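You operate a simulated robot arm through the tools that you are given. There is no shell and no other tool. Be economical: measure what you need, move in short steps, check, and stop when the job is done.

The job below is to be done with a simulated two-armed robot. You get a single attempt, and the scene is never put back.

TASK
Measure softener to the pink cup's line and tip it into the SOFT well.
Fine: spill none; bottle and cup back, white cap on, soap drawer shut. Set down upright: pink bottle. Where these are worked on the way, their far stop is far enough and under half their travel is too little: soap drawer.

The check looks at the end state, three seconds after you hand in, the way a careful person would. Anything else that was tipped, shoved, dropped, spilled or broken makes it a failure. Lids that push on must go on centred and level and be pressed home; caps that screw on are set level and turned clockwise until they are tight.

THE ROBOT
Two 7-joint arms with two-finger parallel grippers on one trunk, on a base that drives. Base frame: it is fixed to the floor where the robot stands at the start and does not move with it; the origin is under the middle of the robot, x ahead of it, y to its left, z up. Units: mm, degrees, N and s.
The left shoulder is at the start at [60, 143, 950], the right one opposite. With the tool pointing down near the work surface each hand reaches from about 100 to 700 mm from the robot's upright axis, wherever it stands, measured 20 degrees to its own side. Places, roughly: SOFT well [-200, -700, 800]; soap drawer [-100, -800, 800]; washer door [100, -600, 500]; washer power key [100, -600, 700]. Payload 1.57 kg a hand.
The tool frame of a hand sits at the grasp point between the pads (the TCP): z along the fingers, y along the line on which they close. The tips reach 30 mm beyond it. The gripper opens to 110 mm. The fingers are 24 mm wide and 12 mm thick; the gripper's body (48 by 112 mm) begins 78 mm behind the TCP.
Orientation is that of the tool frame in the base frame, as a unit quaternion [w, x, y, z]. With the fingers straight down and closing along the base's y, the tool's x points along the base's -x, its y along +y and its z along -z.

THE INTERFACE
- The arms move only by the tool step_arm. It takes "left_motion", "right_motion" or both (then of equal length, played together; a hand with none holds still); each is a list of rows, each a list of 3 entries, a list of its own where there are three numbers: the shift along the base's x, y, z in mm, then the turn, a rotation vector about the base's x, y, z in degrees, then the closure, from 0 (fully open) to 1 (shut). In form: [[[dx, dy, dz], [rx, ry, rz], grip], ...]. A call has 1 to 20 rows; each row is the pose to reach, as a shift and turn from the pose commanded when the call began. Each row takes 0.2 s and may step no farther than 50 mm and 8.6 degrees from the row before; otherwise, or with a gripper value out of range, the whole call is refused. Where a pose cannot be reached the arm comes as near as it can. A force on the tool above 40 N (or 10 N above the force at the start of the call, whichever is more), or a blocked arm, ends the call early, and 0.2 s more pass. The fingers move at their own pace (about 45 mm/s each) and stop on an object; they squeeze with about 35 N. The grip force told is the motor's: it shows also when the fingers shut on nothing. Time passes only in rows, and 0.2 s behind the last, so rows that repeat a pose let the fingers close. It gives the time, the measured TCP pose, the force on the tool (base axes), the opening and the grip force at its end, in the units of the frame above (readings bear some noise), with the torque about the TCP (base axes, N m) and any sound that the robot's microphone picked up.
- Cameras (640 x 400 px; columns grow to the right, rows downward): "scene" is now at [50.3, -38, 1553.9]; the picture's right is [-0.43, -0.90, 0.00], its down [-0.75, 0.36, -0.56] and it looks along [0.50, -0.24, -0.83] (base axes); focal length 214 px, centre (320, 200). "left" rides on the left gripper at [70, -16, -141] in its tool frame; the picture's right is [0.23, 0.97, 0.00], its down [-0.85, 0.20, -0.48] and it looks along [-0.47, 0.11, 0.88] (tool axes); focal length 222 px, centre (320, 200). "right" rides on the right gripper at [70, 16, -141] in its tool frame; the picture's right is [-0.23, 0.97, 0.00], its down [-0.85, -0.20, -0.48] and it looks along [-0.47, -0.11, 0.88] (tool axes); focal length 222 px, centre (320, 200).
- camera(camera): a new picture of that camera. It takes no simulated time.
- slide_trunk(by): slides the trunk up (or, below 0, down) by that many mm; the arms and the scene camera ride with it, the base frame stays. It gives what a move gives, with no picture.
- drive_base(legs): drives the robot by 1 to 6 legs, each [ahead, left, turn to the left] in mm, mm and degrees, along the robot's own axes; the way and the turn of a leg run together, so that a leg with both is an arc; at most 1500 mm and 180 degrees a leg. The arms and the cameras ride along, it lands a little off, and it stops where it bumps. It gives what a move gives.
- turn_head(pan, tilt): turns the head with the scene camera to pan (to the left, within 86 degrees either way) and tilt (down, from -29 to 69), counted from straight ahead of the robot. It gives what a move gives.
- point_at(camera, pixels): there is no depth. For up to 12 entries [column, row, z] of the newest picture of that camera ("zoom" is the newest enlarged one), the place [x, y] in the base frame at which the ray of that pixel passes the height z, good to about 2 mm, but the place of the scene camera against the robot may be out by one fixed shift of up to 18 mm in any direction. It takes no simulated time.
- enlarge(camera, box): a new picture of the part [left, top, right, bottom] of that camera's present view, enlarged. It takes no simulated time.
- job_done(): hands the job in; it is judged then, once.

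Go step by step. Measure first, check grasps and placings, and put right what went wrong. The budget is 80 turns and 78 pictures, counting those below and the enlarged ones. Unless the task says otherwise, let go and move clear before handing in.

The tools are called after "Request:" by a JSON object that holds its "api" and its "payload". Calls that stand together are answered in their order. step_arm: Moves the arms, as the interface text tells. Its arguments: {"type":"object","properties":{"left_motion":{"type":"array","items":{"type":"array"}},"right_motion":{"type":"array","items":{"type":"array"}}},"required":[]} The other tools are called the same way: slide_trunk (by) slides the trunk up or down; drive_base (legs) drives the base; turn_head (pan, tilt) turns the head that bears the scene camera; camera (camera) takes a picture; point_at (camera, pixels) gives the place at which the rays of pixels pass given heights; enlarge (camera, box) takes an enlarged picture of a part of a camera's view; job_done () hands the job in.

At the start:

```text
time: 0.0
left_tcp_pos: [525.7, 83.9, 1107.9]
left_orientation: [-0.001, 0.0, 1.0, 0.0]
left_contact_force: [-0.8, 0.8, -0.1]
left_moment: [0.03, -0.03, -0.03]
left_width: 110.1
left_grasp_force: 0.0
right_tcp_pos: [444.2, -380.2, 1100.9]
right_orientation: [0.0, 0.0, 1.0, -0.001]
right_contact_force: [0.9, -0.8, -0.3]
right_moment: [0.03, -0.04, 0.0]
right_width: 110.0
right_grasp_force: 0.0
trunk travel left (down, up): [-548.0, 42.0]
robot x, y, heading: [4.0, 0.9, -0.2]
head pan, tilt: [-25.8, 56.2]
```

scene: 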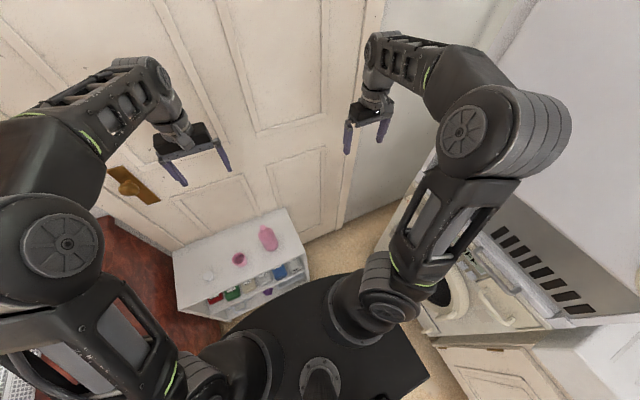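
right: 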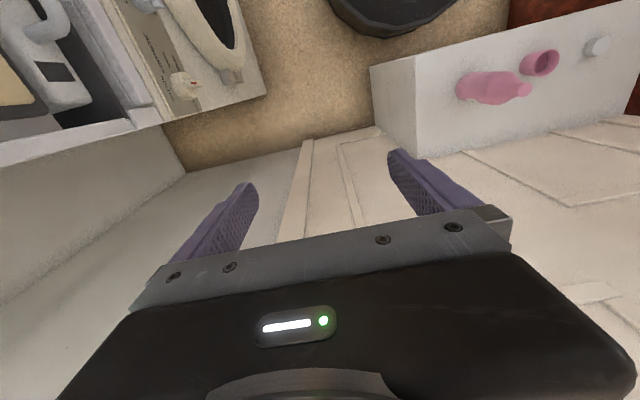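
left: 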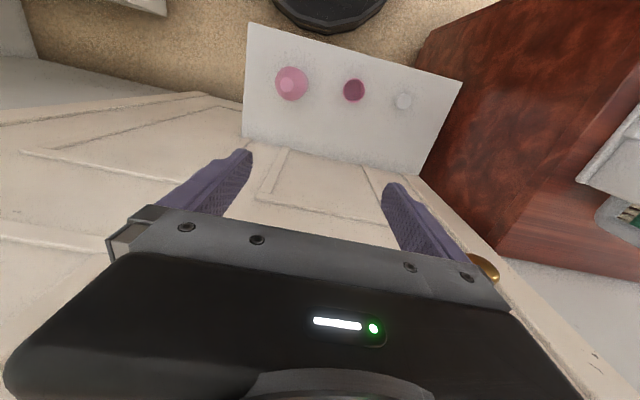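

The scene picture shows a shelf with the pink bottle (268,238), pink cup (239,259) and a white cap (209,273); the washer is on the right. I enlarge both areas.

Request:
{"api": "enlarge", "payload": {"camera": "scene", "box": [160, 190, 320, 330]}}

Request:
{"api": "enlarge", "payload": {"camera": "left", "box": [220, 10, 480, 180]}}

Request:
{"api": "turn_head", "payload": {"pan": -80, "tilt": 45}}

Request:
{"api": "camera", "payload": {"camera": "scene"}}

```text
2.86 times, centred on (240, 260) of scene
```

zoom: 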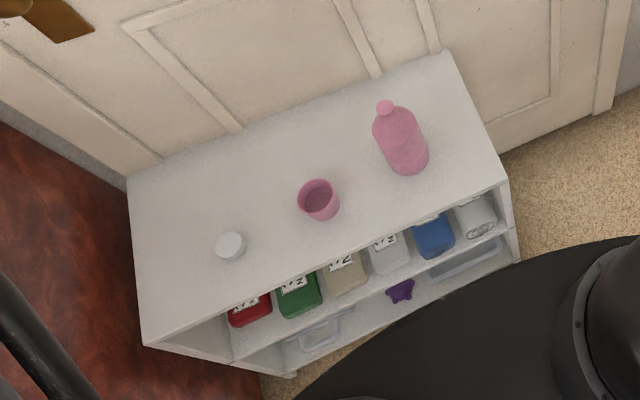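

```text
2.35 times, centred on (350, 95) of left
```

zoom: 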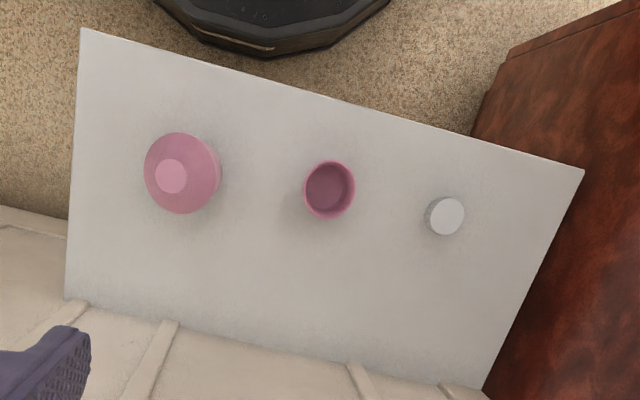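

```text
time: 1.2
left_tcp_pos: [524.0, 84.2, 1106.3]
left_orientation: [0.001, 0.0, 1.0, 0.0]
left_contact_force: [-0.3, 0.0, 0.0]
left_moment: [0.0, 0.03, -0.02]
left_width: 110.1
left_grasp_force: 0.1
right_tcp_pos: [443.9, -379.8, 1101.9]
right_orientation: [-0.001, -0.001, 1.0, 0.0]
right_contact_force: [-0.2, -0.3, 0.0]
right_moment: [-0.03, -0.02, 0.01]
right_width: 110.0
right_grasp_force: 0.1
trunk travel left (down, up): [-548.0, 42.0]
robot x, y, heading: [-1.6, 0.0, -0.1]
head pan, tilt: [-80.0, 45.0]
```

```text
72 pictures are left
```

scene: 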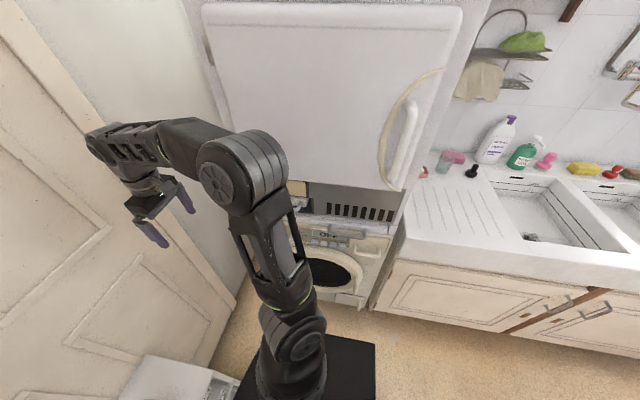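

Now a closer look at the washer, partly hidden by the arm. I zoom in and tilt for the shelf afterwards.

Request:
{"api": "enlarge", "payload": {"camera": "scene", "box": [270, 170, 430, 320]}}

Request:
{"api": "point_at", "payload": {"camera": "left", "pixels": [[249, 24, 400], [461, 82, 400], [292, 83, 400], [355, 90, 400], [404, 102, 400], [249, 24, 600], [461, 82, 600]]}}

Request:
{"api": "point_at", "payload": {"camera": "right", "pixels": [[414, 56, 400], [540, 64, 400], [597, 46, 400], [414, 56, 600], [540, 64, 600], [597, 46, 600]]}}

```text
2.67 times, centred on (350, 245) of scene
```

zoom: 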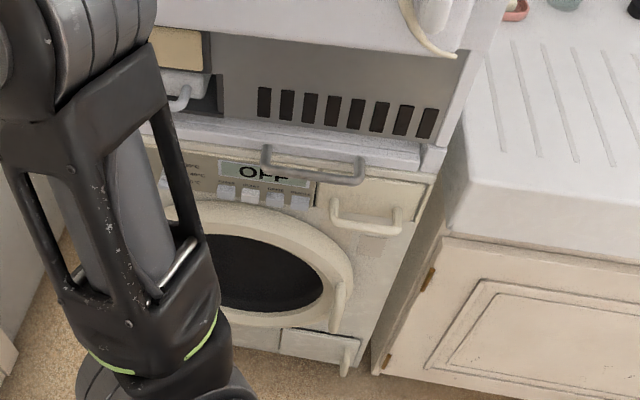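

```text
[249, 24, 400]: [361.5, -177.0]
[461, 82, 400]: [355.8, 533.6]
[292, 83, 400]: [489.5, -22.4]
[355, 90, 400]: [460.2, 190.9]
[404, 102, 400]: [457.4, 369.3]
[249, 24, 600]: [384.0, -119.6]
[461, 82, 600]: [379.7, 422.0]
```

```text
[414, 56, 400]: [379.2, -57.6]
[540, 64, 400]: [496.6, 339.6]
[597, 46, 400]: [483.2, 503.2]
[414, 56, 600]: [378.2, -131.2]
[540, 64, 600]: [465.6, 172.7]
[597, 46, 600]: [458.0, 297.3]
```

Triangulating the shelf's corner gives its top at about z 580, front edge x 380. I lower the trunk and bring the head back to see the objects closer.

Request:
{"api": "slide_trunk", "payload": {"by": -230}}

Request:
{"api": "step_arm", "payload": {"left_motion": [[[-40, 10, 0], [0, 0, 0], 0], [[-80, 20, 0], [0, 0, 0], 0], [[-120, 30, 0], [0, 0, 0], 0], [[-160, 40, 0], [0, 0, 0], 0]], "right_motion": [[[-30, 0, 0], [0, 0, 0], 0], [[-60, 0, 0], [0, 0, 0], 0], [[-90, 0, 0], [0, 0, 0], 0], [[-90, 0, 0], [0, 0, 0], 0]]}}

Request:
{"api": "turn_head", "payload": {"pan": 10, "tilt": 55}}

Request:
{"api": "camera", "payload": {"camera": "scene"}}

Request:
{"api": "camera", "payload": {"camera": "left"}}

```text
time: 3.6
left_tcp_pos: [525.5, 84.2, 878.9]
left_orientation: [0.0, 0.0, 1.0, -0.001]
left_contact_force: [0.0, 0.3, 0.2]
left_moment: [0.03, 0.01, -0.01]
left_width: 109.9
left_grasp_force: 0.2
right_tcp_pos: [442.6, -380.1, 871.6]
right_orientation: [0.0, 0.0, 1.0, 0.0]
right_contact_force: [0.2, 0.3, 0.3]
right_moment: [-0.02, 0.01, -0.02]
right_width: 110.0
right_grasp_force: 0.0
trunk travel left (down, up): [-318.0, 272.0]
robot x, y, heading: [2.7, -1.6, -0.0]
head pan, tilt: [-80.0, 45.0]
```

```text
time: 4.7
left_tcp_pos: [365.2, 122.4, 878.3]
left_orientation: [0.001, -0.001, 1.0, 0.0]
left_contact_force: [-0.3, 0.6, 0.0]
left_moment: [0.01, -0.01, -0.05]
left_width: 110.1
left_grasp_force: 0.1
right_tcp_pos: [353.7, -381.1, 872.6]
right_orientation: [0.001, -0.001, 1.0, 0.0]
right_contact_force: [0.0, 0.4, 0.0]
right_moment: [0.01, -0.01, 0.0]
right_width: 110.0
right_grasp_force: 0.0
trunk travel left (down, up): [-318.0, 272.0]
robot x, y, heading: [1.0, 1.6, 0.1]
head pan, tilt: [-80.0, 45.0]
```

```text
time: 6.3
left_tcp_pos: [365.5, 123.5, 877.3]
left_orientation: [0.0, -0.001, 1.0, 0.0]
left_contact_force: [0.4, -0.1, 0.2]
left_moment: [0.0, -0.03, 0.01]
left_width: 110.0
left_grasp_force: 0.0
right_tcp_pos: [354.1, -381.8, 872.3]
right_orientation: [0.0, -0.001, 1.0, -0.001]
right_contact_force: [0.6, 0.2, 0.5]
right_moment: [0.01, -0.02, -0.01]
right_width: 110.2
right_grasp_force: 0.0
trunk travel left (down, up): [-318.0, 272.0]
robot x, y, heading: [-1.5, -4.5, 0.3]
head pan, tilt: [10.0, 55.0]
```

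```text
70 pictures are left
```

scene: 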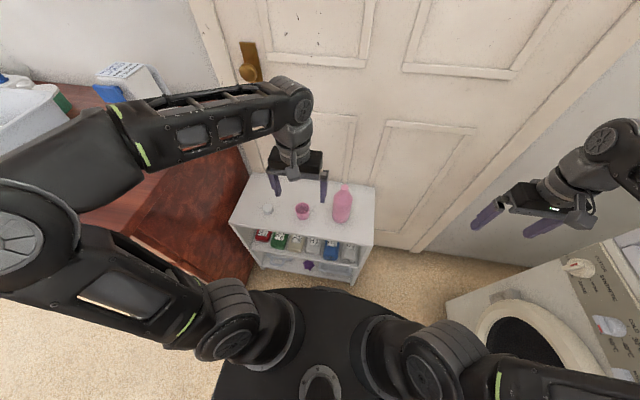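

```text
69 pictures are left
```

left: 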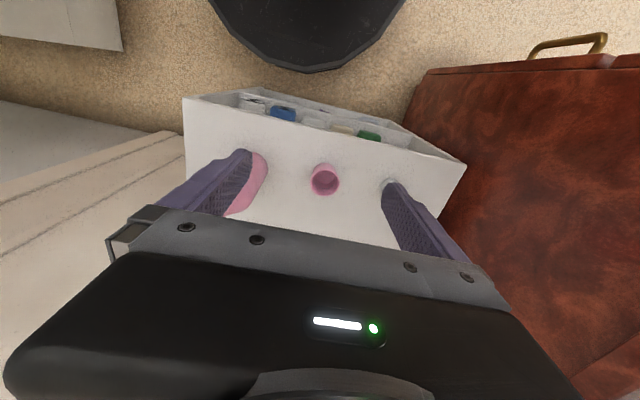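

The cup is at (325,180) and the shelf corners are visible in the left picture; I triangulate against the scene and left cameras and zoom in.

Request:
{"api": "point_at", "payload": {"camera": "left", "pixels": [[184, 98, 580], [466, 167, 580], [184, 98, 500], [466, 167, 500], [325, 182, 580], [325, 182, 500], [325, 182, 640]]}}

Request:
{"api": "enlarge", "payload": {"camera": "left", "box": [180, 90, 480, 250]}}

Request:
{"api": "enlarge", "payload": {"camera": "scene", "box": [220, 165, 380, 285]}}

Request:
{"api": "point_at", "payload": {"camera": "zoom", "pixels": [[320, 200, 580]]}}

Request:
{"api": "point_at", "payload": {"camera": "scene", "pixels": [[229, 221, 500], [373, 240, 500], [376, 186, 500], [229, 221, 580], [373, 240, 580], [376, 186, 580], [342, 222, 580], [302, 216, 580], [267, 212, 580], [342, 222, 500], [302, 216, 500]]}}

```text
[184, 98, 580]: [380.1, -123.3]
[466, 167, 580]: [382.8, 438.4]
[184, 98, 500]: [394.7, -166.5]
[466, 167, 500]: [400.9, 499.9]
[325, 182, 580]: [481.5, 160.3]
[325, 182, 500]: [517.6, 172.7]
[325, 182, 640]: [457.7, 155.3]
```

```text
2.13 times, centred on (330, 170) of left
```

zoom: 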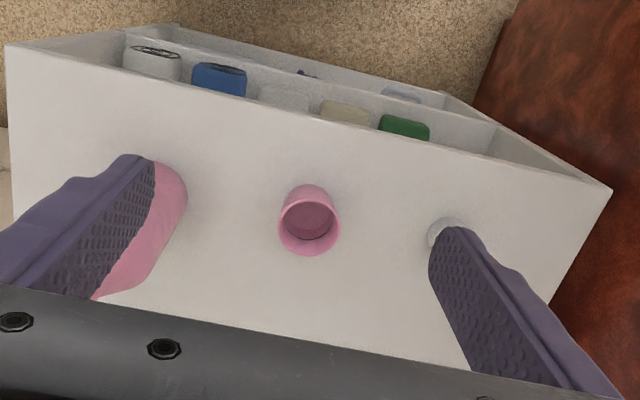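

```text
3.33 times, centred on (300, 225) of scene
```

zoom: 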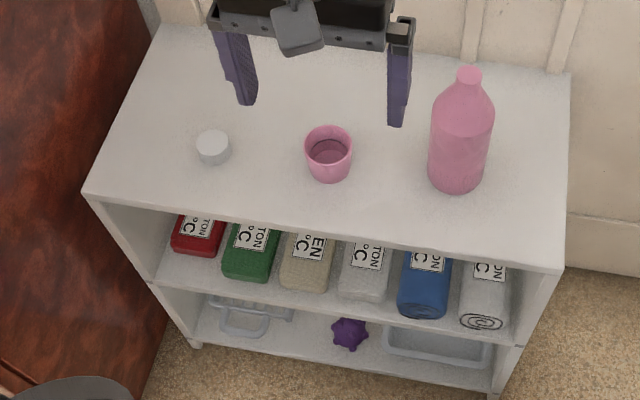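

```text
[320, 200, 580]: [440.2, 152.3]
```

```text
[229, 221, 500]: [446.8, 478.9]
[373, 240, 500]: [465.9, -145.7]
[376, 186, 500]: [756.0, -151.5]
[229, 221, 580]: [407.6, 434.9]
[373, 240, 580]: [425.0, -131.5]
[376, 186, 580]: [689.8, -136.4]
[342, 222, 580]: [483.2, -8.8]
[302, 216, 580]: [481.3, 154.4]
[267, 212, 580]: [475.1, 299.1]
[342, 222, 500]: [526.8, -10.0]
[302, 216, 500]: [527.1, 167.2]
```

The shelf top is confirmed at z≈580 with the cup near (480,158), bottle near (480,-10..), cap near (475,300). First I open the soap drawer: turn the robot to face the washer.

Request:
{"api": "drive_base", "payload": {"legs": [[0, 0, -90]]}}

Request:
{"api": "turn_head", "payload": {"pan": 0, "tilt": 40}}

Request:
{"api": "camera", "payload": {"camera": "scene"}}

Request:
{"api": "camera", "payload": {"camera": "right"}}

```text
time: 10.5
left_tcp_pos: [121.5, -366.6, 877.2]
left_orientation: [0.0, 0.709, 0.705, 0.0]
left_contact_force: [0.2, 0.6, 0.2]
left_moment: [0.0, 0.01, -0.03]
left_width: 109.9
left_grasp_force: 0.0
right_tcp_pos: [-383.1, -352.1, 872.0]
right_orientation: [0.0, 0.709, 0.705, 0.001]
right_contact_force: [-0.1, -0.4, -0.4]
right_moment: [0.0, 0.01, 0.0]
right_width: 109.8
right_grasp_force: 0.0
trunk travel left (down, up): [-318.0, 272.0]
robot x, y, heading: [0.1, -1.1, -90.2]
head pan, tilt: [10.0, 55.0]
```

```text
time: 11.3
left_tcp_pos: [121.8, -366.3, 876.3]
left_orientation: [0.0, 0.709, 0.706, 0.001]
left_contact_force: [-0.2, -0.1, -0.6]
left_moment: [0.03, -0.02, -0.04]
left_width: 110.0
left_grasp_force: 0.0
right_tcp_pos: [-382.9, -351.8, 872.9]
right_orientation: [0.0, 0.709, 0.705, 0.001]
right_contact_force: [-0.6, 0.5, -0.2]
right_moment: [-0.03, -0.02, 0.01]
right_width: 109.9
right_grasp_force: 0.1
trunk travel left (down, up): [-318.0, 272.0]
robot x, y, heading: [0.4, -0.8, -90.2]
head pan, tilt: [0.0, 40.0]
```

```text
66 pictures are left
```

scene: 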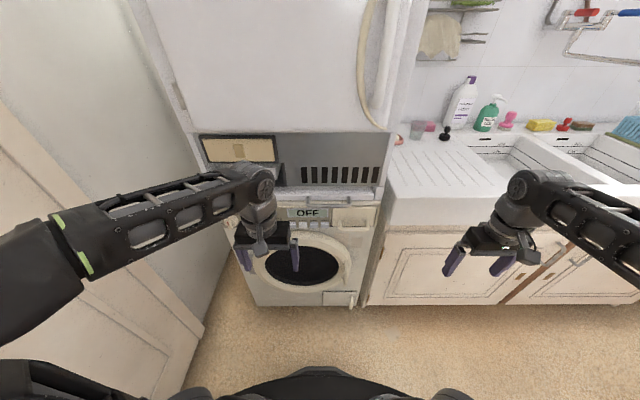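

```text
65 pictures are left
```

right: 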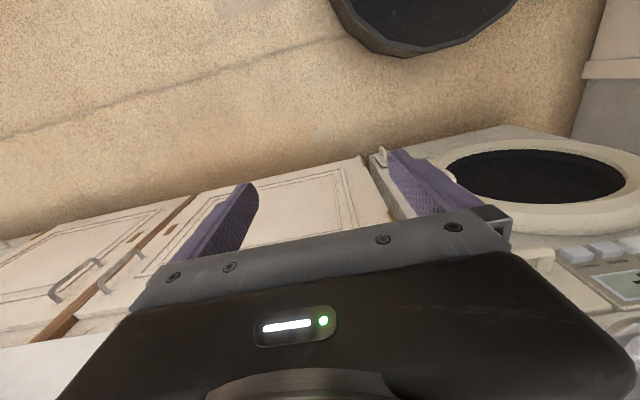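

Request:
{"api": "enlarge", "payload": {"camera": "scene", "box": [230, 130, 400, 310]}}

Request:
{"api": "point_at", "payload": {"camera": "scene", "pixels": [[333, 226, 750], [372, 226, 750], [333, 226, 700], [372, 226, 700], [333, 226, 800], [372, 226, 800], [352, 306, 300], [352, 306, 200]]}}

Request:
{"api": "point_at", "payload": {"camera": "right", "pixels": [[383, 150, 300], [383, 150, 200], [540, 255, 700], [540, 255, 750], [540, 255, 800]]}}

```text
2.22 times, centred on (315, 220) of scene
```

zoom: 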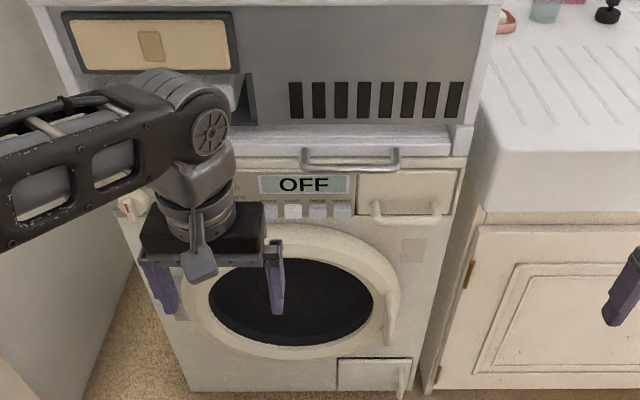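

```text
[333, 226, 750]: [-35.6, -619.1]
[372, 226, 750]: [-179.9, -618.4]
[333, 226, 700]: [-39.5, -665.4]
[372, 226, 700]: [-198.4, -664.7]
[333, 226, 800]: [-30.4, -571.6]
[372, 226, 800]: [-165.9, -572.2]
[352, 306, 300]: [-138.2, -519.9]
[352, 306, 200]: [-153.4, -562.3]
```

```text
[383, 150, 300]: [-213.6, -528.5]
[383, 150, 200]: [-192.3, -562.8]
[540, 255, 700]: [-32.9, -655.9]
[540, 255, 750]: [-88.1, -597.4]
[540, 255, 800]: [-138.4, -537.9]
```

The drawer handle is the U-bar at zoom (375–440, 212), around x -40…-180, z≈740. I swing the right hand to a horizontal pose in front of it for a close look, and retract the left hand.

Request:
{"api": "step_arm", "payload": {"right_motion": [[[20, 0, -10], [-8, 0, 0], 0], [[45, 0, -20], [-16, 0, 0], 0], [[70, 0, -30], [-24, 0, 0], 0], [[95, 0, -40], [-32, 0, 0], 0], [[120, 0, -50], [-40, 0, 0], 0], [[145, 0, -60], [-48, 0, 0], 0], [[170, 0, -70], [-56, 0, 0], 0], [[195, 0, -80], [-64, 0, 0], 0], [[220, 0, -90], [-72, 0, 0], 0], [[245, 0, -100], [-80, 0, 0], 0], [[270, 0, -110], [-88, 0, 0], 0], [[280, 0, -120], [-90, 0, 0], 0]], "left_motion": [[[0, 20, 0], [0, 0, 0], 0], [[0, 40, 0], [0, 0, 0], 0], [[0, 60, 0], [0, 0, 0], 0], [[0, 80, 0], [0, 0, 0], 0], [[0, 100, 0], [0, 0, 0], 0], [[10, 100, 0], [0, 0, 0], 0], [[20, 100, 0], [0, 0, 0], 0], [[30, 100, 0], [0, 0, 0], 0], [[40, 100, 0], [0, 0, 0], 0], [[50, 100, 0], [0, 0, 0], 0], [[60, 100, 0], [0, 0, 0], 0], [[70, 100, 0], [0, 0, 0], 0]]}}

Request:
{"api": "camera", "payload": {"camera": "right"}}

Request:
{"api": "camera", "payload": {"camera": "scene"}}

```text
time: 13.4
left_tcp_pos: [165.9, -267.3, 878.0]
left_orientation: [0.0, 0.709, 0.705, 0.001]
left_contact_force: [-0.7, -0.6, -0.2]
left_moment: [-0.01, -0.02, -0.02]
left_width: 110.2
left_grasp_force: 0.1
right_tcp_pos: [-53.0, -485.6, 954.3]
right_orientation: [0.565, 0.613, 0.455, -0.314]
right_contact_force: [0.6, 0.5, 0.6]
right_moment: [0.02, 0.05, -0.01]
right_width: 110.0
right_grasp_force: 0.1
right hand out of reach, approached as far as the arm can: row 4, 5, 6, 7, 8, 9, 10
trunk travel left (down, up): [-318.0, 272.0]
robot x, y, heading: [-1.2, -0.2, -90.1]
head pan, tilt: [0.0, 40.0]
stopped in row 10 (right hand): the arm was blocked; the commanded pose is now the measured one
```

```text
63 pictures are left
```

right: 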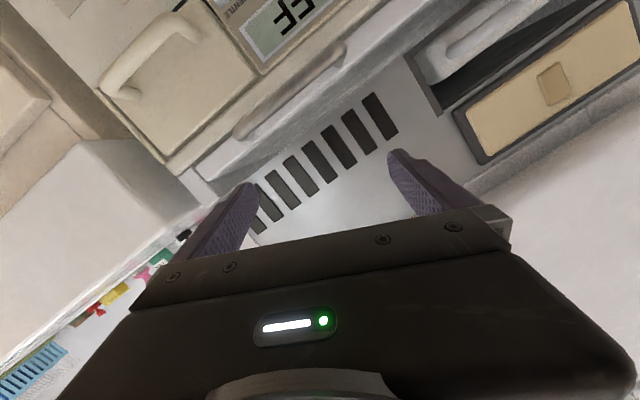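

```text
62 pictures are left
```

scene: 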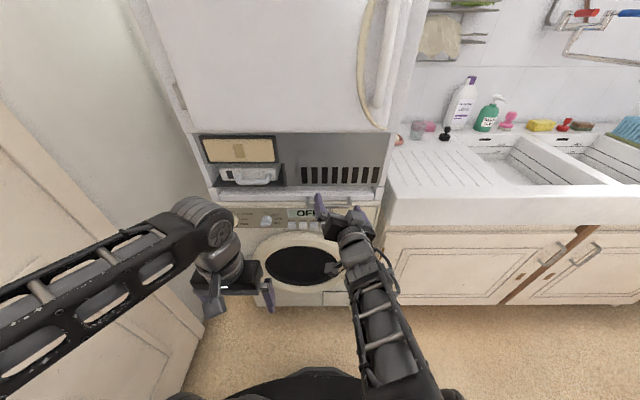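

The right arm ran out of reach because the pose was too tucked (rows 4–10). I back the base up and bring the hand out extended and horizontal.

Request:
{"api": "drive_base", "payload": {"legs": [[-150, 0, 0]]}}

Request:
{"api": "step_arm", "payload": {"right_motion": [[[-10, -40, -20], [-3, 6, -1.5], 0], [[-20, -80, -50], [-6, 12, -3], 0], [[-30, -110, -90], [-8, 18, -4], 0], [[-40, -130, -130], [-10.9, 23.6, -5.4], 0], [[-47, -140, -170], [-10.9, 23.6, -5.4], 0], [[-47, -140, -200], [-10.9, 23.6, -5.4], 0], [[-47, -140, -210], [-10.9, 23.6, -5.4], 0]]}}

Request:
{"api": "camera", "payload": {"camera": "right"}}

```text
time: 14.8
left_tcp_pos: [166.5, -117.6, 877.8]
left_orientation: [0.0, 0.709, 0.705, 0.0]
left_contact_force: [-0.5, 0.1, 0.8]
left_moment: [0.0, 0.04, 0.0]
left_width: 110.0
left_grasp_force: 0.0
right_tcp_pos: [-52.5, -336.3, 953.8]
right_orientation: [0.564, 0.613, 0.456, -0.314]
right_contact_force: [-0.1, 0.5, -0.5]
right_moment: [-0.01, -0.02, 0.03]
right_width: 110.0
right_grasp_force: 0.0
trunk travel left (down, up): [-318.0, 272.0]
robot x, y, heading: [0.2, 148.4, -90.6]
head pan, tilt: [0.0, 40.0]
```

```text
refused: row 2 steps farther than a row can; nothing moved
```

```text
61 pictures are left
```

right: 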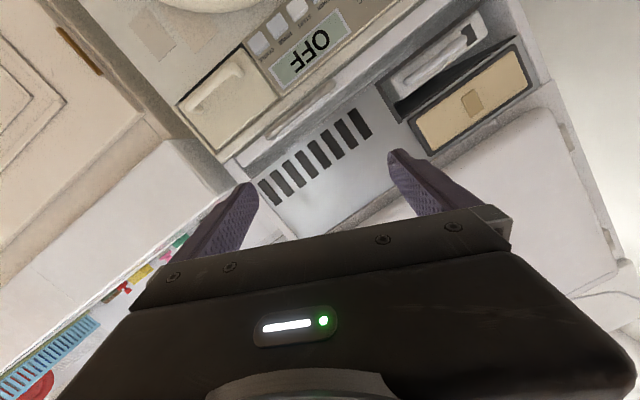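

The second row was a touch too long; I repeat with smaller steps.

Request:
{"api": "step_arm", "payload": {"right_motion": [[[-8, -30, -15], [-2.5, 5, -1], 0], [[-16, -60, -35], [-5, 10, -2], 0], [[-24, -90, -60], [-7, 15, -3], 0], [[-32, -110, -90], [-9, 20, -4], 0], [[-40, -125, -120], [-10.9, 23.6, -5.4], 0], [[-47, -140, -150], [-10.9, 23.6, -5.4], 0], [[-47, -140, -180], [-10.9, 23.6, -5.4], 0], [[-47, -140, -210], [-10.9, 23.6, -5.4], 0]]}}

Request:
{"api": "camera", "payload": {"camera": "right"}}

```text
time: 15.3
left_tcp_pos: [166.5, -117.8, 877.0]
left_orientation: [-0.001, 0.71, 0.704, 0.001]
left_contact_force: [-1.1, 1.2, 0.4]
left_moment: [-0.03, 0.0, 0.01]
left_width: 110.0
left_grasp_force: 0.1
right_tcp_pos: [40.4, -324.3, 966.8]
right_orientation: [0.617, 0.511, 0.516, -0.303]
right_contact_force: [-0.5, 0.2, -0.1]
right_moment: [-0.02, -0.01, 0.02]
right_width: 109.5
right_grasp_force: 0.1
trunk travel left (down, up): [-318.0, 272.0]
robot x, y, heading: [0.9, 144.8, -90.1]
head pan, tilt: [0.0, 40.0]
stopped in row 2 (right hand): the arm was blocked; the commanded pose is now the measured one
```

```text
60 pictures are left
```

right: 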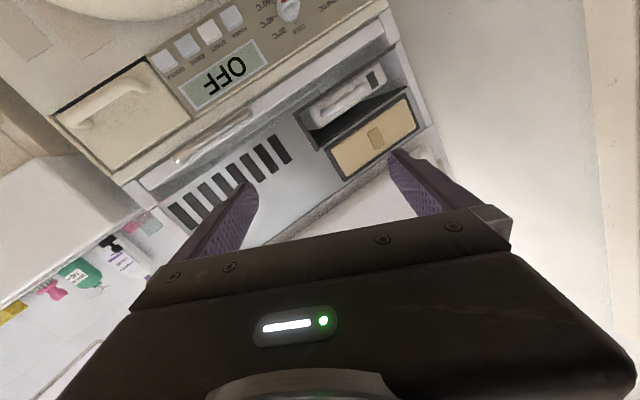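

The hand swung aside by 90 mm, so the arm is near a singular posture; I look at it with the scene camera.

Request:
{"api": "turn_head", "payload": {"pan": -10, "tilt": 55}}

Request:
{"api": "camera", "payload": {"camera": "scene"}}

```text
time: 16.1
left_tcp_pos: [166.4, -118.9, 877.3]
left_orientation: [0.0, 0.709, 0.705, -0.001]
left_contact_force: [0.2, 0.5, -0.1]
left_moment: [0.02, -0.03, 0.02]
left_width: 109.7
left_grasp_force: 0.0
right_tcp_pos: [40.2, -324.2, 966.2]
right_orientation: [0.618, 0.512, 0.515, -0.301]
right_contact_force: [-0.3, -0.7, 0.5]
right_moment: [0.01, 0.01, 0.01]
right_width: 110.2
right_grasp_force: 0.1
trunk travel left (down, up): [-318.0, 272.0]
robot x, y, heading: [1.8, 147.6, -90.5]
head pan, tilt: [-10.0, 55.0]
```

```text
59 pictures are left
```

scene: 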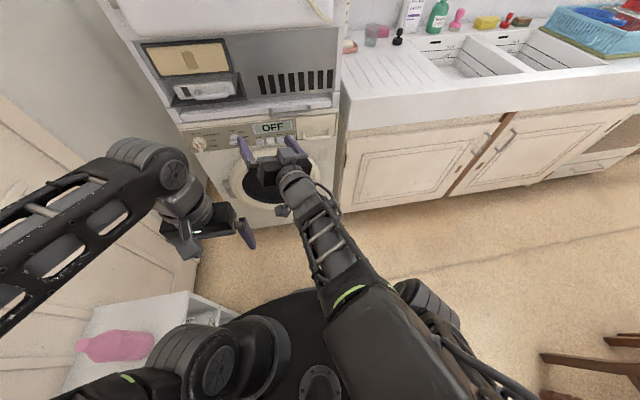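

The bottle still stands (leaning look is perspective). I try a pure translation outward to recover a normal posture.

Request:
{"api": "step_arm", "payload": {"right_motion": [[[-20, -15, 0], [0, 0, 0], 0], [[-40, -30, 0], [0, 0, 0], 0], [[-60, -50, 0], [0, 0, 0], 0], [[-80, -75, 0], [0, 0, 0], 0], [[-100, -100, 0], [0, 0, 0], 0], [[-120, -125, 0], [0, 0, 0], 0]]}}

```text
time: 17.5
left_tcp_pos: [166.5, -118.6, 876.6]
left_orientation: [0.0, 0.71, 0.704, 0.0]
left_contact_force: [-0.9, -0.2, -0.2]
left_moment: [0.03, 0.03, 0.04]
left_width: 110.1
left_grasp_force: 0.1
right_tcp_pos: [-82.1, -451.2, 966.4]
right_orientation: [0.617, 0.512, 0.516, -0.302]
right_contact_force: [0.5, 0.0, 0.2]
right_moment: [0.01, 0.01, -0.03]
right_width: 110.1
right_grasp_force: 0.0
trunk travel left (down, up): [-318.0, 272.0]
robot x, y, heading: [0.8, 147.3, -90.5]
head pan, tilt: [-10.0, 55.0]
```

That worked. Now I rotate the hand so that it points at the washer with fingers closing vertically, lowering some.

Request:
{"api": "step_arm", "payload": {"right_motion": [[[0, 0, -10], [0.9, -7.1, -1.9], 0], [[0, 0, -20], [1.8, -14.2, -3.7], 0], [[0, 0, -30], [2.7, -21.3, -5.6], 0], [[0, 0, -40], [3.6, -28.4, -7.4], 0], [[0, 0, -50], [4.6, -35.6, -9.3], 0], [[0, 0, -60], [5.5, -42.7, -11.2], 0], [[0, 0, -70], [6.4, -49.8, -13], 0], [[0, 0, -80], [7.3, -56.9, -14.9], 0], [[0, 0, -90], [8.2, -64, -16.7], 0], [[0, 0, -100], [9.1, -71.1, -18.6], 0]]}}

Request:
{"api": "camera", "payload": {"camera": "right"}}

```text
time: 19.7
left_tcp_pos: [167.1, -119.3, 879.2]
left_orientation: [0.0, 0.709, 0.705, 0.0]
left_contact_force: [0.1, -0.8, 0.2]
left_moment: [-0.01, -0.04, -0.02]
left_width: 109.9
left_grasp_force: 0.0
right_tcp_pos: [-81.0, -450.6, 865.9]
right_orientation: [0.706, 0.708, 0.0, -0.001]
right_contact_force: [-0.2, 0.5, -0.9]
right_moment: [0.0, 0.0, -0.01]
right_width: 109.8
right_grasp_force: 0.0
trunk travel left (down, up): [-318.0, 272.0]
robot x, y, heading: [0.7, 146.0, -90.6]
head pan, tilt: [-10.0, 55.0]
```

```text
58 pictures are left
```

right: 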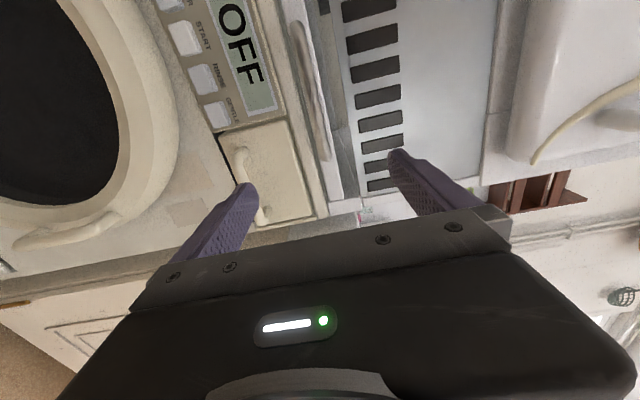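

Good view: the drawer handle runs from about (243,155) to (262,215), i.e. about x -79…-179, z≈750. I move in front of it for a closer look.

Request:
{"api": "step_arm", "payload": {"right_motion": [[[-11, 0, -30], [0, 0, 0], 0], [[-22, 0, -60], [0, 0, 0], 0], [[-33, 0, -90], [0, 0, 0], 0], [[-44, 0, -115], [0, 0, 0], 0], [[-44, -30, -115], [0, 0, 0], 0], [[-44, -50, -115], [0, 0, 0], 0]]}}

Request:
{"api": "camera", "payload": {"camera": "right"}}

Request:
{"api": "enlarge", "payload": {"camera": "scene", "box": [200, 80, 380, 240]}}

```text
time: 21.1
left_tcp_pos: [167.6, -118.6, 877.7]
left_orientation: [0.001, 0.71, 0.704, 0.001]
left_contact_force: [0.6, 0.2, 0.5]
left_moment: [0.03, 0.0, 0.01]
left_width: 109.9
left_grasp_force: 0.1
right_tcp_pos: [-123.5, -500.4, 752.1]
right_orientation: [0.707, 0.708, -0.001, -0.001]
right_contact_force: [-0.6, 0.4, 0.0]
right_moment: [-0.01, -0.02, -0.01]
right_width: 110.2
right_grasp_force: 0.0
trunk travel left (down, up): [-318.0, 272.0]
robot x, y, heading: [0.6, 148.3, -90.0]
head pan, tilt: [-10.0, 55.0]
```

```text
57 pictures are left
```

right: 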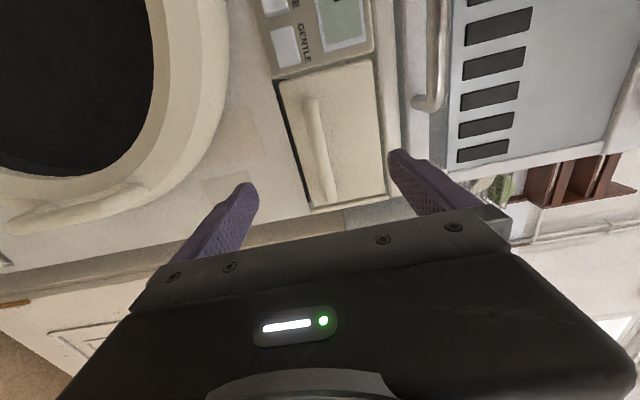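

```text
2.50 times, centred on (290, 160) of scene
```

zoom: 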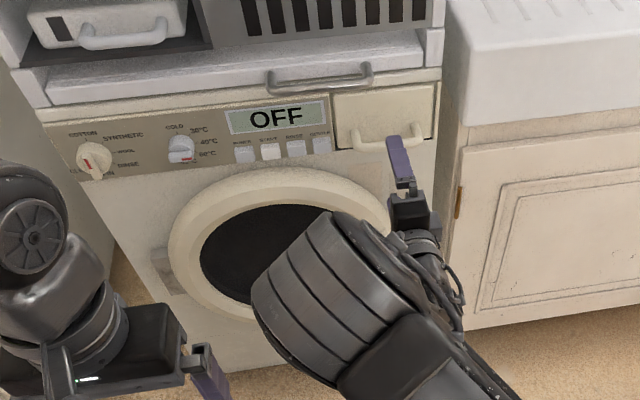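

Triangulation puts the handle bar at about y -615, z 748, x -71…-190. I approach with a partly closed gripper and then grip it.

Request:
{"api": "step_arm", "payload": {"right_motion": [[[-3, -20, -3], [0, 0, 0], 0.45], [[-3, -40, -3], [0, 0, 0], 0.45], [[-3, -60, -3], [0, 0, 0], 0.45], [[-3, -80, -3], [0, 0, 0], 0.45], [[-3, -95, -3], [0, 0, 0], 0.45], [[-3, -103, -3], [0, 0, 0], 0.45], [[-3, -103, -3], [0, 0, 0], 1], [[-3, -103, -3], [0, 0, 0], 1], [[-3, -103, -3], [0, 0, 0], 1], [[-3, -103, -3], [0, 0, 0], 1], [[-3, -103, -3], [0, 0, 0], 1]]}}

Request:
{"api": "camera", "payload": {"camera": "right"}}

```text
time: 22.8
left_tcp_pos: [167.2, -115.8, 878.3]
left_orientation: [0.001, 0.709, 0.705, -0.001]
left_contact_force: [-1.0, -0.2, 0.3]
left_moment: [-0.01, 0.03, 0.01]
left_width: 109.8
left_grasp_force: 0.1
right_tcp_pos: [-128.4, -599.8, 748.2]
right_orientation: [0.707, 0.707, 0.0, -0.001]
right_contact_force: [-0.5, 27.3, 5.5]
right_moment: [-1.09, -0.1, 0.3]
right_width: 26.0
right_grasp_force: 4.8
trunk travel left (down, up): [-318.0, 272.0]
robot x, y, heading: [-1.1, 150.2, -90.2]
head pan, tilt: [-10.0, 55.0]
stopped in row 8 (right hand): the force on the tool passed its limit at 43 N (the readings are from after the stop); the commanded pose is now the measured one
```

```text
55 pictures are left
```

right: 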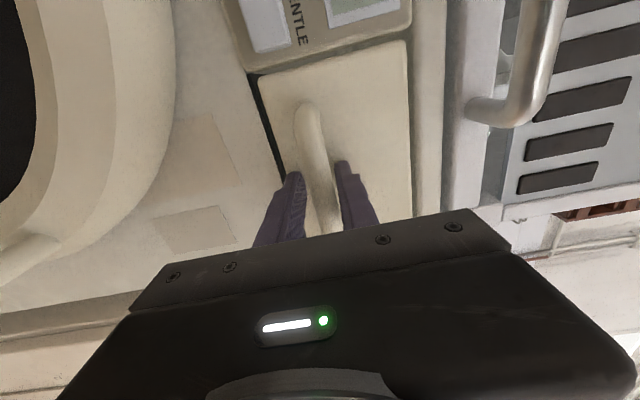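

The tips touched the drawer front (27 N); the bar is between the fingers at (320,170). I back off a few mm and close.

Request:
{"api": "step_arm", "payload": {"right_motion": [[[0, 4, 0], [0, 0, 0], 0.75], [[0, 8, 0], [0, 0, 0], 1], [[0, 8, 0], [0, 0, 0], 1], [[0, 8, 0], [0, 0, 0], 1], [[0, 8, 0], [0, 0, 0], 1]]}}

```text
time: 24.0
left_tcp_pos: [166.2, -116.2, 878.0]
left_orientation: [0.0, 0.71, 0.704, -0.001]
left_contact_force: [0.6, 0.9, -0.1]
left_moment: [-0.01, -0.05, -0.02]
left_width: 110.0
left_grasp_force: 0.1
right_tcp_pos: [-127.6, -592.2, 751.5]
right_orientation: [0.709, 0.705, 0.001, 0.0]
right_contact_force: [-2.0, -1.5, 29.4]
right_moment: [0.27, -0.2, -0.05]
right_width: 15.6
right_grasp_force: 31.6
trunk travel left (down, up): [-318.0, 272.0]
robot x, y, heading: [0.8, 146.9, -90.1]
head pan, tilt: [-10.0, 55.0]
```

Gripped (width 15.6). I relieve the vertical force and pull toward the robot.

Request:
{"api": "step_arm", "payload": {"right_motion": [[[0, 5, 4], [0, 0, 0], 1], [[0, 20, 5], [0, 0, 0], 1], [[0, 35, 5], [0, 0, 0], 1], [[0, 50, 5], [0, 0, 0], 1], [[0, 65, 5], [0, 0, 0], 1], [[0, 80, 5], [0, 0, 0], 1], [[0, 95, 5], [0, 0, 0], 1], [[0, 110, 5], [0, 0, 0], 1], [[0, 125, 5], [0, 0, 0], 1], [[0, 140, 5], [0, 0, 0], 1], [[0, 155, 5], [0, 0, 0], 1], [[0, 170, 5], [0, 0, 0], 1], [[0, 185, 5], [0, 0, 0], 1], [[0, 200, 5], [0, 0, 0], 1], [[0, 215, 5], [0, 0, 0], 1]]}}

Request:
{"api": "enlarge", "payload": {"camera": "scene", "box": [200, 80, 380, 240]}}

```text
time: 26.9
left_tcp_pos: [167.3, -120.6, 877.1]
left_orientation: [0.0, 0.71, 0.704, 0.0]
left_contact_force: [0.4, 0.4, 1.5]
left_moment: [0.0, -0.01, 0.02]
left_width: 110.1
left_grasp_force: 0.0
right_tcp_pos: [-127.3, -406.5, 752.0]
right_orientation: [0.707, 0.707, 0.0, -0.001]
right_contact_force: [-1.6, -17.1, -7.4]
right_moment: [0.03, -0.08, -0.05]
right_width: 15.8
right_grasp_force: 31.5
trunk travel left (down, up): [-318.0, 272.0]
robot x, y, heading: [2.5, 150.6, -90.1]
head pan, tilt: [-10.0, 55.0]
stopped in row 14 (right hand): the force on the tool passed its limit at 80 N (the readings are from after the stop); the commanded pose is now the measured one
```

```text
2.50 times, centred on (290, 160) of scene
```

zoom: 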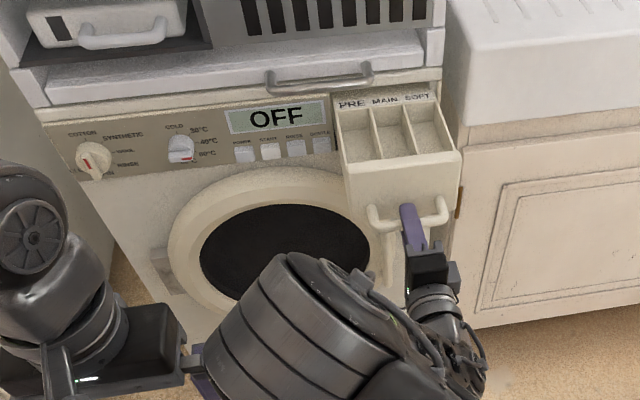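

The drawer is open to its stop; wells read PRE, MAIN, SOFT with SOFT at zoom (427,130). I measure it and release the handle.

Request:
{"api": "point_at", "payload": {"camera": "zoom", "pixels": [[427, 130, 790], [405, 105, 790], [412, 155, 790], [434, 100, 790], [452, 150, 790], [345, 165, 790], [460, 160, 790], [372, 210, 750], [442, 205, 750]]}}

Request:
{"api": "step_arm", "payload": {"right_motion": [[[0, 0, 0], [0, 0, 0], 0.6], [[0, 0, 0], [0, 0, 0], 0.5], [[0, 20, 0], [0, 0, 0], 0.5], [[0, 40, 0], [0, 0, 0], 0.4], [[0, 60, 0], [0, 0, 0], 0.2], [[0, 80, 0], [0, 0, 0], 0], [[0, 80, 40], [0, 0, 0], 0], [[0, 80, 80], [0, 0, 0], 0], [[0, 80, 120], [0, 0, 0], 0], [[0, 80, 160], [0, 0, 0], 0]]}}

Request:
{"api": "camera", "payload": {"camera": "right"}}

```text
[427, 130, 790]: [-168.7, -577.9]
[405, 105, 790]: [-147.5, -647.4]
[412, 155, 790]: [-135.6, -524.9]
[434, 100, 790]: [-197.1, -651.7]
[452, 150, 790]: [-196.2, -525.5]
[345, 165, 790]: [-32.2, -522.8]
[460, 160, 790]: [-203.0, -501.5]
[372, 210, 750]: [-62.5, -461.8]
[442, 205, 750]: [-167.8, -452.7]
```

```text
time: 29.1
left_tcp_pos: [168.2, -117.6, 877.5]
left_orientation: [0.0, 0.709, 0.706, 0.0]
left_contact_force: [-0.3, -1.0, 0.3]
left_moment: [-0.03, 0.0, 0.01]
left_width: 109.8
left_grasp_force: 0.0
right_tcp_pos: [-99.9, -383.0, 918.1]
right_orientation: [0.706, 0.708, -0.002, -0.002]
right_contact_force: [0.3, -1.3, -0.3]
right_moment: [0.01, 0.0, -0.02]
right_width: 110.0
right_grasp_force: 0.2
right hand out of reach, approached as far as the arm can: row 5, 6, 7, 8, 9, 10
trunk travel left (down, up): [-318.0, 272.0]
robot x, y, heading: [2.8, 148.0, -90.1]
head pan, tilt: [-10.0, 55.0]
```

```text
53 pictures are left
```

right: 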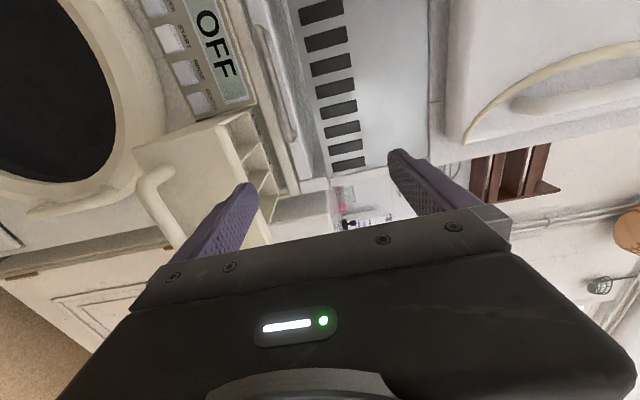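

The drawer stays open. I raise the trunk for clearance, then turn back to the shelf and look.

Request:
{"api": "slide_trunk", "payload": {"by": 130}}

Request:
{"api": "drive_base", "payload": {"legs": [[-100, 0, 0], [0, 0, 90]]}}

Request:
{"api": "turn_head", "payload": {"pan": 0, "tilt": 50}}

Request:
{"api": "camera", "payload": {"camera": "scene"}}

Request:
{"api": "camera", "payload": {"camera": "right"}}

```text
time: 30.7
left_tcp_pos: [166.3, -118.6, 1007.9]
left_orientation: [-0.001, 0.709, 0.705, 0.001]
left_contact_force: [0.2, 0.1, -0.3]
left_moment: [0.04, 0.0, 0.02]
left_width: 110.1
left_grasp_force: 0.1
right_tcp_pos: [-98.9, -382.8, 1048.1]
right_orientation: [0.707, 0.707, -0.003, 0.0]
right_contact_force: [0.2, 0.4, -0.5]
right_moment: [0.03, -0.03, -0.03]
right_width: 109.8
right_grasp_force: 0.1
trunk travel left (down, up): [-448.0, 142.0]
robot x, y, heading: [-0.7, 148.4, -90.4]
head pan, tilt: [-10.0, 55.0]
```

```text
time: 32.2
left_tcp_pos: [166.0, -25.7, 1006.8]
left_orientation: [0.0, 0.711, 0.703, 0.0]
left_contact_force: [-0.8, -0.5, -0.4]
left_moment: [-0.01, -0.01, -0.03]
left_width: 110.0
left_grasp_force: 0.0
right_tcp_pos: [-101.8, -290.1, 1048.6]
right_orientation: [0.707, 0.707, -0.003, -0.001]
right_contact_force: [-0.4, -0.4, -1.0]
right_moment: [-0.03, -0.01, 0.0]
right_width: 109.8
right_grasp_force: 0.0
trunk travel left (down, up): [-448.0, 142.0]
robot x, y, heading: [0.7, 239.7, -90.5]
head pan, tilt: [-10.0, 55.0]
stopped in leg 2: the robot was blocked; the commanded pose is now the measured one
```

```text
time: 32.9
left_tcp_pos: [165.5, -27.4, 1007.7]
left_orientation: [0.0, 0.711, 0.703, 0.0]
left_contact_force: [0.0, -0.3, -0.2]
left_moment: [0.03, 0.0, 0.0]
left_width: 109.9
left_grasp_force: 0.1
right_tcp_pos: [-101.5, -289.7, 1047.7]
right_orientation: [0.707, 0.707, -0.003, -0.002]
right_contact_force: [0.2, 0.2, -0.4]
right_moment: [0.04, 0.0, -0.01]
right_width: 110.2
right_grasp_force: 0.0
trunk travel left (down, up): [-448.0, 142.0]
robot x, y, heading: [0.5, 241.3, -90.3]
head pan, tilt: [0.0, 50.0]
```

```text
52 pictures are left
```

scene: 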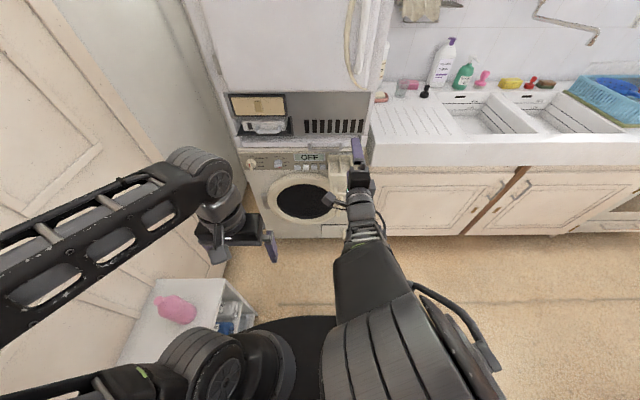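

```text
51 pictures are left
```

right: 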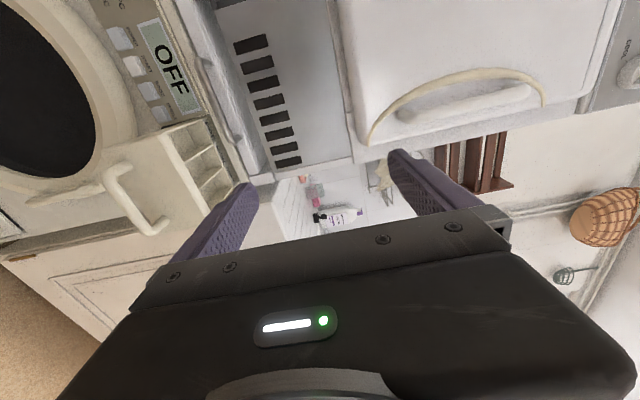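

The turn was blocked here (something beside the base). I go forward to where I turned before and turn there.

Request:
{"api": "drive_base", "payload": {"legs": [[200, 0, 0], [0, 0, 90], [-90, 0, 0]]}}

Request:
{"api": "camera", "payload": {"camera": "scene"}}

Request:
{"api": "camera", "payload": {"camera": "left"}}

```text
time: 39.0
left_tcp_pos: [174.7, 206.0, 1007.9]
left_orientation: [0.001, 0.002, 1.0, 0.001]
left_contact_force: [-0.6, 0.2, -0.1]
left_moment: [0.0, -0.03, 0.0]
left_width: 110.0
left_grasp_force: 0.0
right_tcp_pos: [439.1, -58.8, 1047.9]
right_orientation: [0.499, 0.502, 0.499, 0.5]
right_contact_force: [-0.2, 0.0, -0.1]
right_moment: [-0.03, 0.01, 0.0]
right_width: 110.2
right_grasp_force: 0.0
trunk travel left (down, up): [-448.0, 142.0]
robot x, y, heading: [-90.8, 42.3, -0.2]
head pan, tilt: [0.0, 50.0]
```

```text
50 pictures are left
```

scene: 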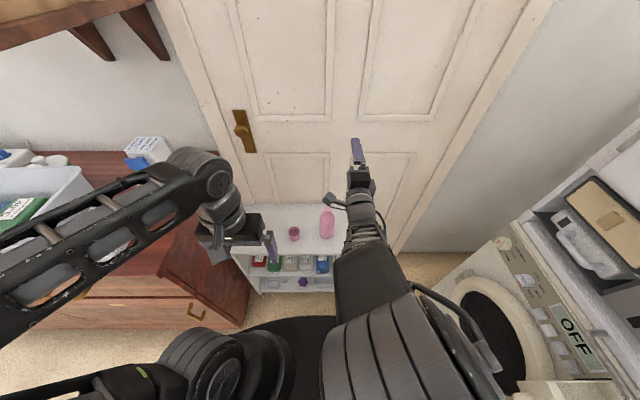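

```text
49 pictures are left
```

left: 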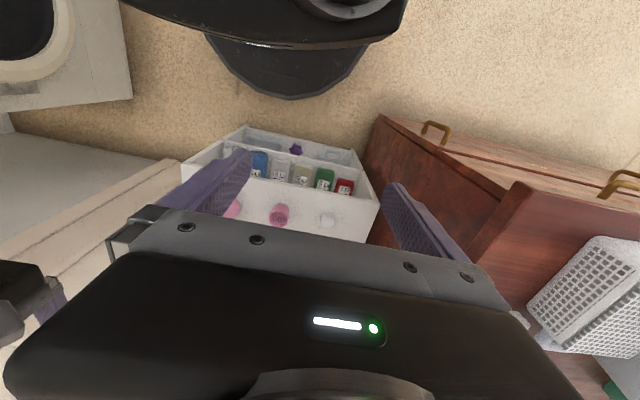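

Now facing the shelf at (-91,42). I roll the right hand +90° so its camera sits above.

Request:
{"api": "step_arm", "payload": {"right_motion": [[[0, 0, 0], [8.2, 0, 0], 0], [[0, 0, 0], [16.4, 0, 0], 0], [[0, 0, 0], [24.6, 0, 0], 0], [[0, 0, 0], [32.8, 0, 0], 0], [[0, 0, 0], [41, 0, 0], 0], [[0, 0, 0], [49.2, 0, 0], 0], [[0, 0, 0], [57.4, 0, 0], 0], [[0, 0, 0], [65.6, 0, 0], 0], [[0, 0, 0], [73.8, 0, 0], 0], [[0, 0, 0], [82, 0, 0], 0], [[0, 0, 0], [90, 0, 0], 0]]}}

Request:
{"api": "camera", "payload": {"camera": "right"}}

```text
time: 41.4
left_tcp_pos: [175.6, 207.4, 1007.2]
left_orientation: [0.0, 0.002, 1.0, -0.001]
left_contact_force: [0.0, 0.3, -0.2]
left_moment: [-0.01, 0.01, -0.03]
left_width: 110.2
left_grasp_force: 0.1
right_tcp_pos: [440.3, -57.6, 1047.6]
right_orientation: [-0.004, 0.708, -0.002, 0.706]
right_contact_force: [0.4, -0.3, -0.6]
right_moment: [0.03, 0.0, -0.02]
right_width: 110.0
right_grasp_force: 0.3
trunk travel left (down, up): [-448.0, 142.0]
robot x, y, heading: [-89.2, 42.3, -0.5]
head pan, tilt: [0.0, 50.0]
```

```text
48 pictures are left
```

right: 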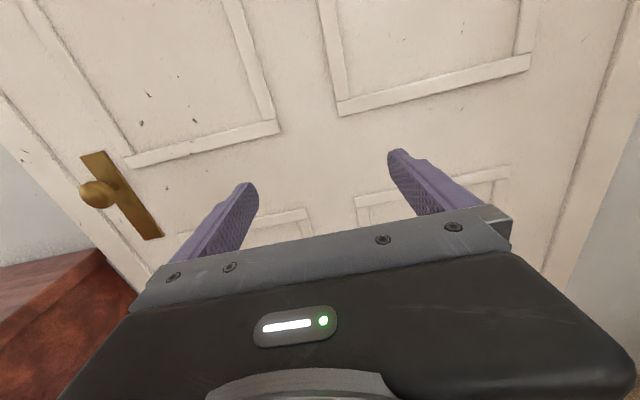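

The roll works. I back up 90 mm, lower the trunk, and look at the bottle and cup through the right camera.

Request:
{"api": "drive_base", "payload": {"legs": [[-90, 0, 0]]}}

Request:
{"api": "slide_trunk", "payload": {"by": -270}}

Request:
{"api": "camera", "payload": {"camera": "right"}}

Request:
{"api": "camera", "payload": {"camera": "scene"}}

```text
time: 42.5
left_tcp_pos: [85.5, 207.0, 1007.3]
left_orientation: [0.001, 0.001, 1.0, 0.0]
left_contact_force: [-0.4, -0.3, -0.8]
left_moment: [0.0, -0.02, 0.01]
left_width: 110.1
left_grasp_force: 0.1
right_tcp_pos: [350.8, -57.6, 1048.8]
right_orientation: [-0.001, 0.707, -0.001, 0.707]
right_contact_force: [0.5, 1.1, 0.7]
right_moment: [0.01, 0.01, 0.01]
right_width: 109.9
right_grasp_force: 0.1
trunk travel left (down, up): [-448.0, 142.0]
robot x, y, heading: [-179.5, 43.0, -0.3]
head pan, tilt: [0.0, 50.0]
```

```text
time: 45.3
left_tcp_pos: [86.1, 207.9, 737.1]
left_orientation: [0.0, 0.002, 1.0, 0.0]
left_contact_force: [0.0, 0.0, 0.1]
left_moment: [0.01, 0.01, 0.01]
left_width: 110.0
left_grasp_force: 0.0
right_tcp_pos: [350.6, -57.4, 779.2]
right_orientation: [-0.002, 0.708, -0.001, 0.706]
right_contact_force: [0.5, 0.5, 1.2]
right_moment: [0.01, -0.02, -0.02]
right_width: 109.9
right_grasp_force: 0.0
trunk travel left (down, up): [-178.0, 412.0]
robot x, y, heading: [-183.6, 45.7, -0.4]
head pan, tilt: [0.0, 50.0]
```

```text
47 pictures are left
```

right: 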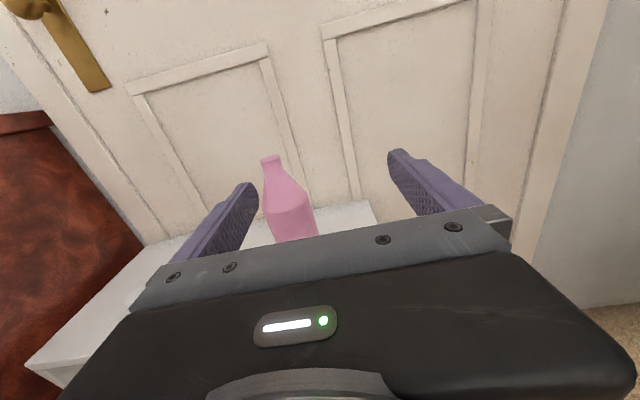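

```text
46 pictures are left
```

scene: 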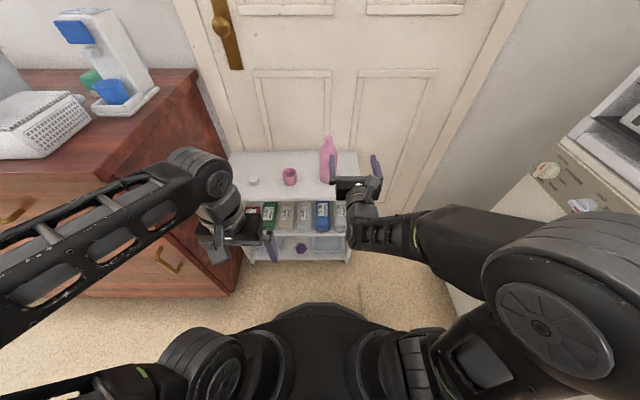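

The bottle is visible at (290,200), top at (270,159), about z 776. I zoom on its neck and slide the hand sideways to line up and triangulate.

Request:
{"api": "enlarge", "payload": {"camera": "right", "box": [240, 140, 340, 210]}}

Request:
{"api": "step_arm", "payload": {"right_motion": [[[0, 20, -20], [0, 0, 0], 0], [[0, 40, -40], [0, 0, 0], 0], [[0, 60, -60], [0, 0, 0], 0]]}}

Request:
{"api": "camera", "payload": {"camera": "right"}}

```text
5.71 times, centred on (290, 175) of right
```

zoom: 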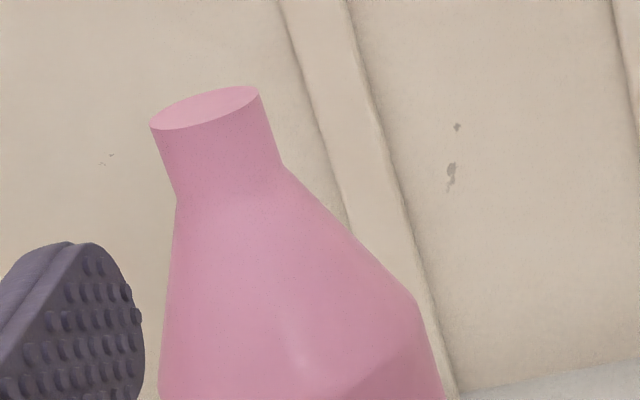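

```text
time: 46.1
left_tcp_pos: [85.2, 207.2, 737.1]
left_orientation: [0.001, 0.002, 1.0, 0.0]
left_contact_force: [-0.9, 0.1, -0.5]
left_moment: [0.03, 0.0, 0.01]
left_width: 109.9
left_grasp_force: 0.1
right_tcp_pos: [350.6, 2.1, 717.6]
right_orientation: [-0.001, 0.708, -0.002, 0.706]
right_contact_force: [-0.6, 0.1, 0.1]
right_moment: [0.0, 0.0, 0.01]
right_width: 110.2
right_grasp_force: 0.1
trunk travel left (down, up): [-178.0, 412.0]
robot x, y, heading: [-180.3, 42.2, -0.1]
head pan, tilt: [0.0, 50.0]
```

```text
44 pictures are left
```

right: 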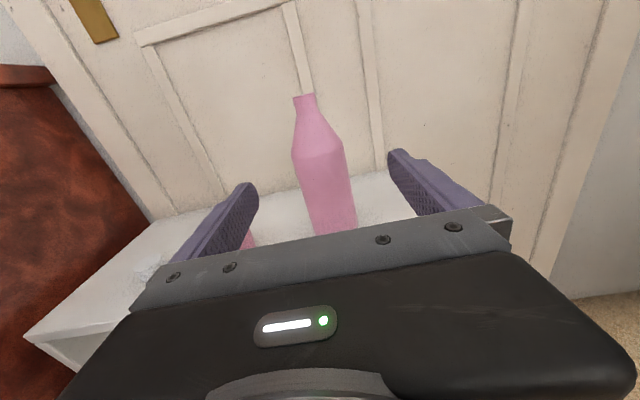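

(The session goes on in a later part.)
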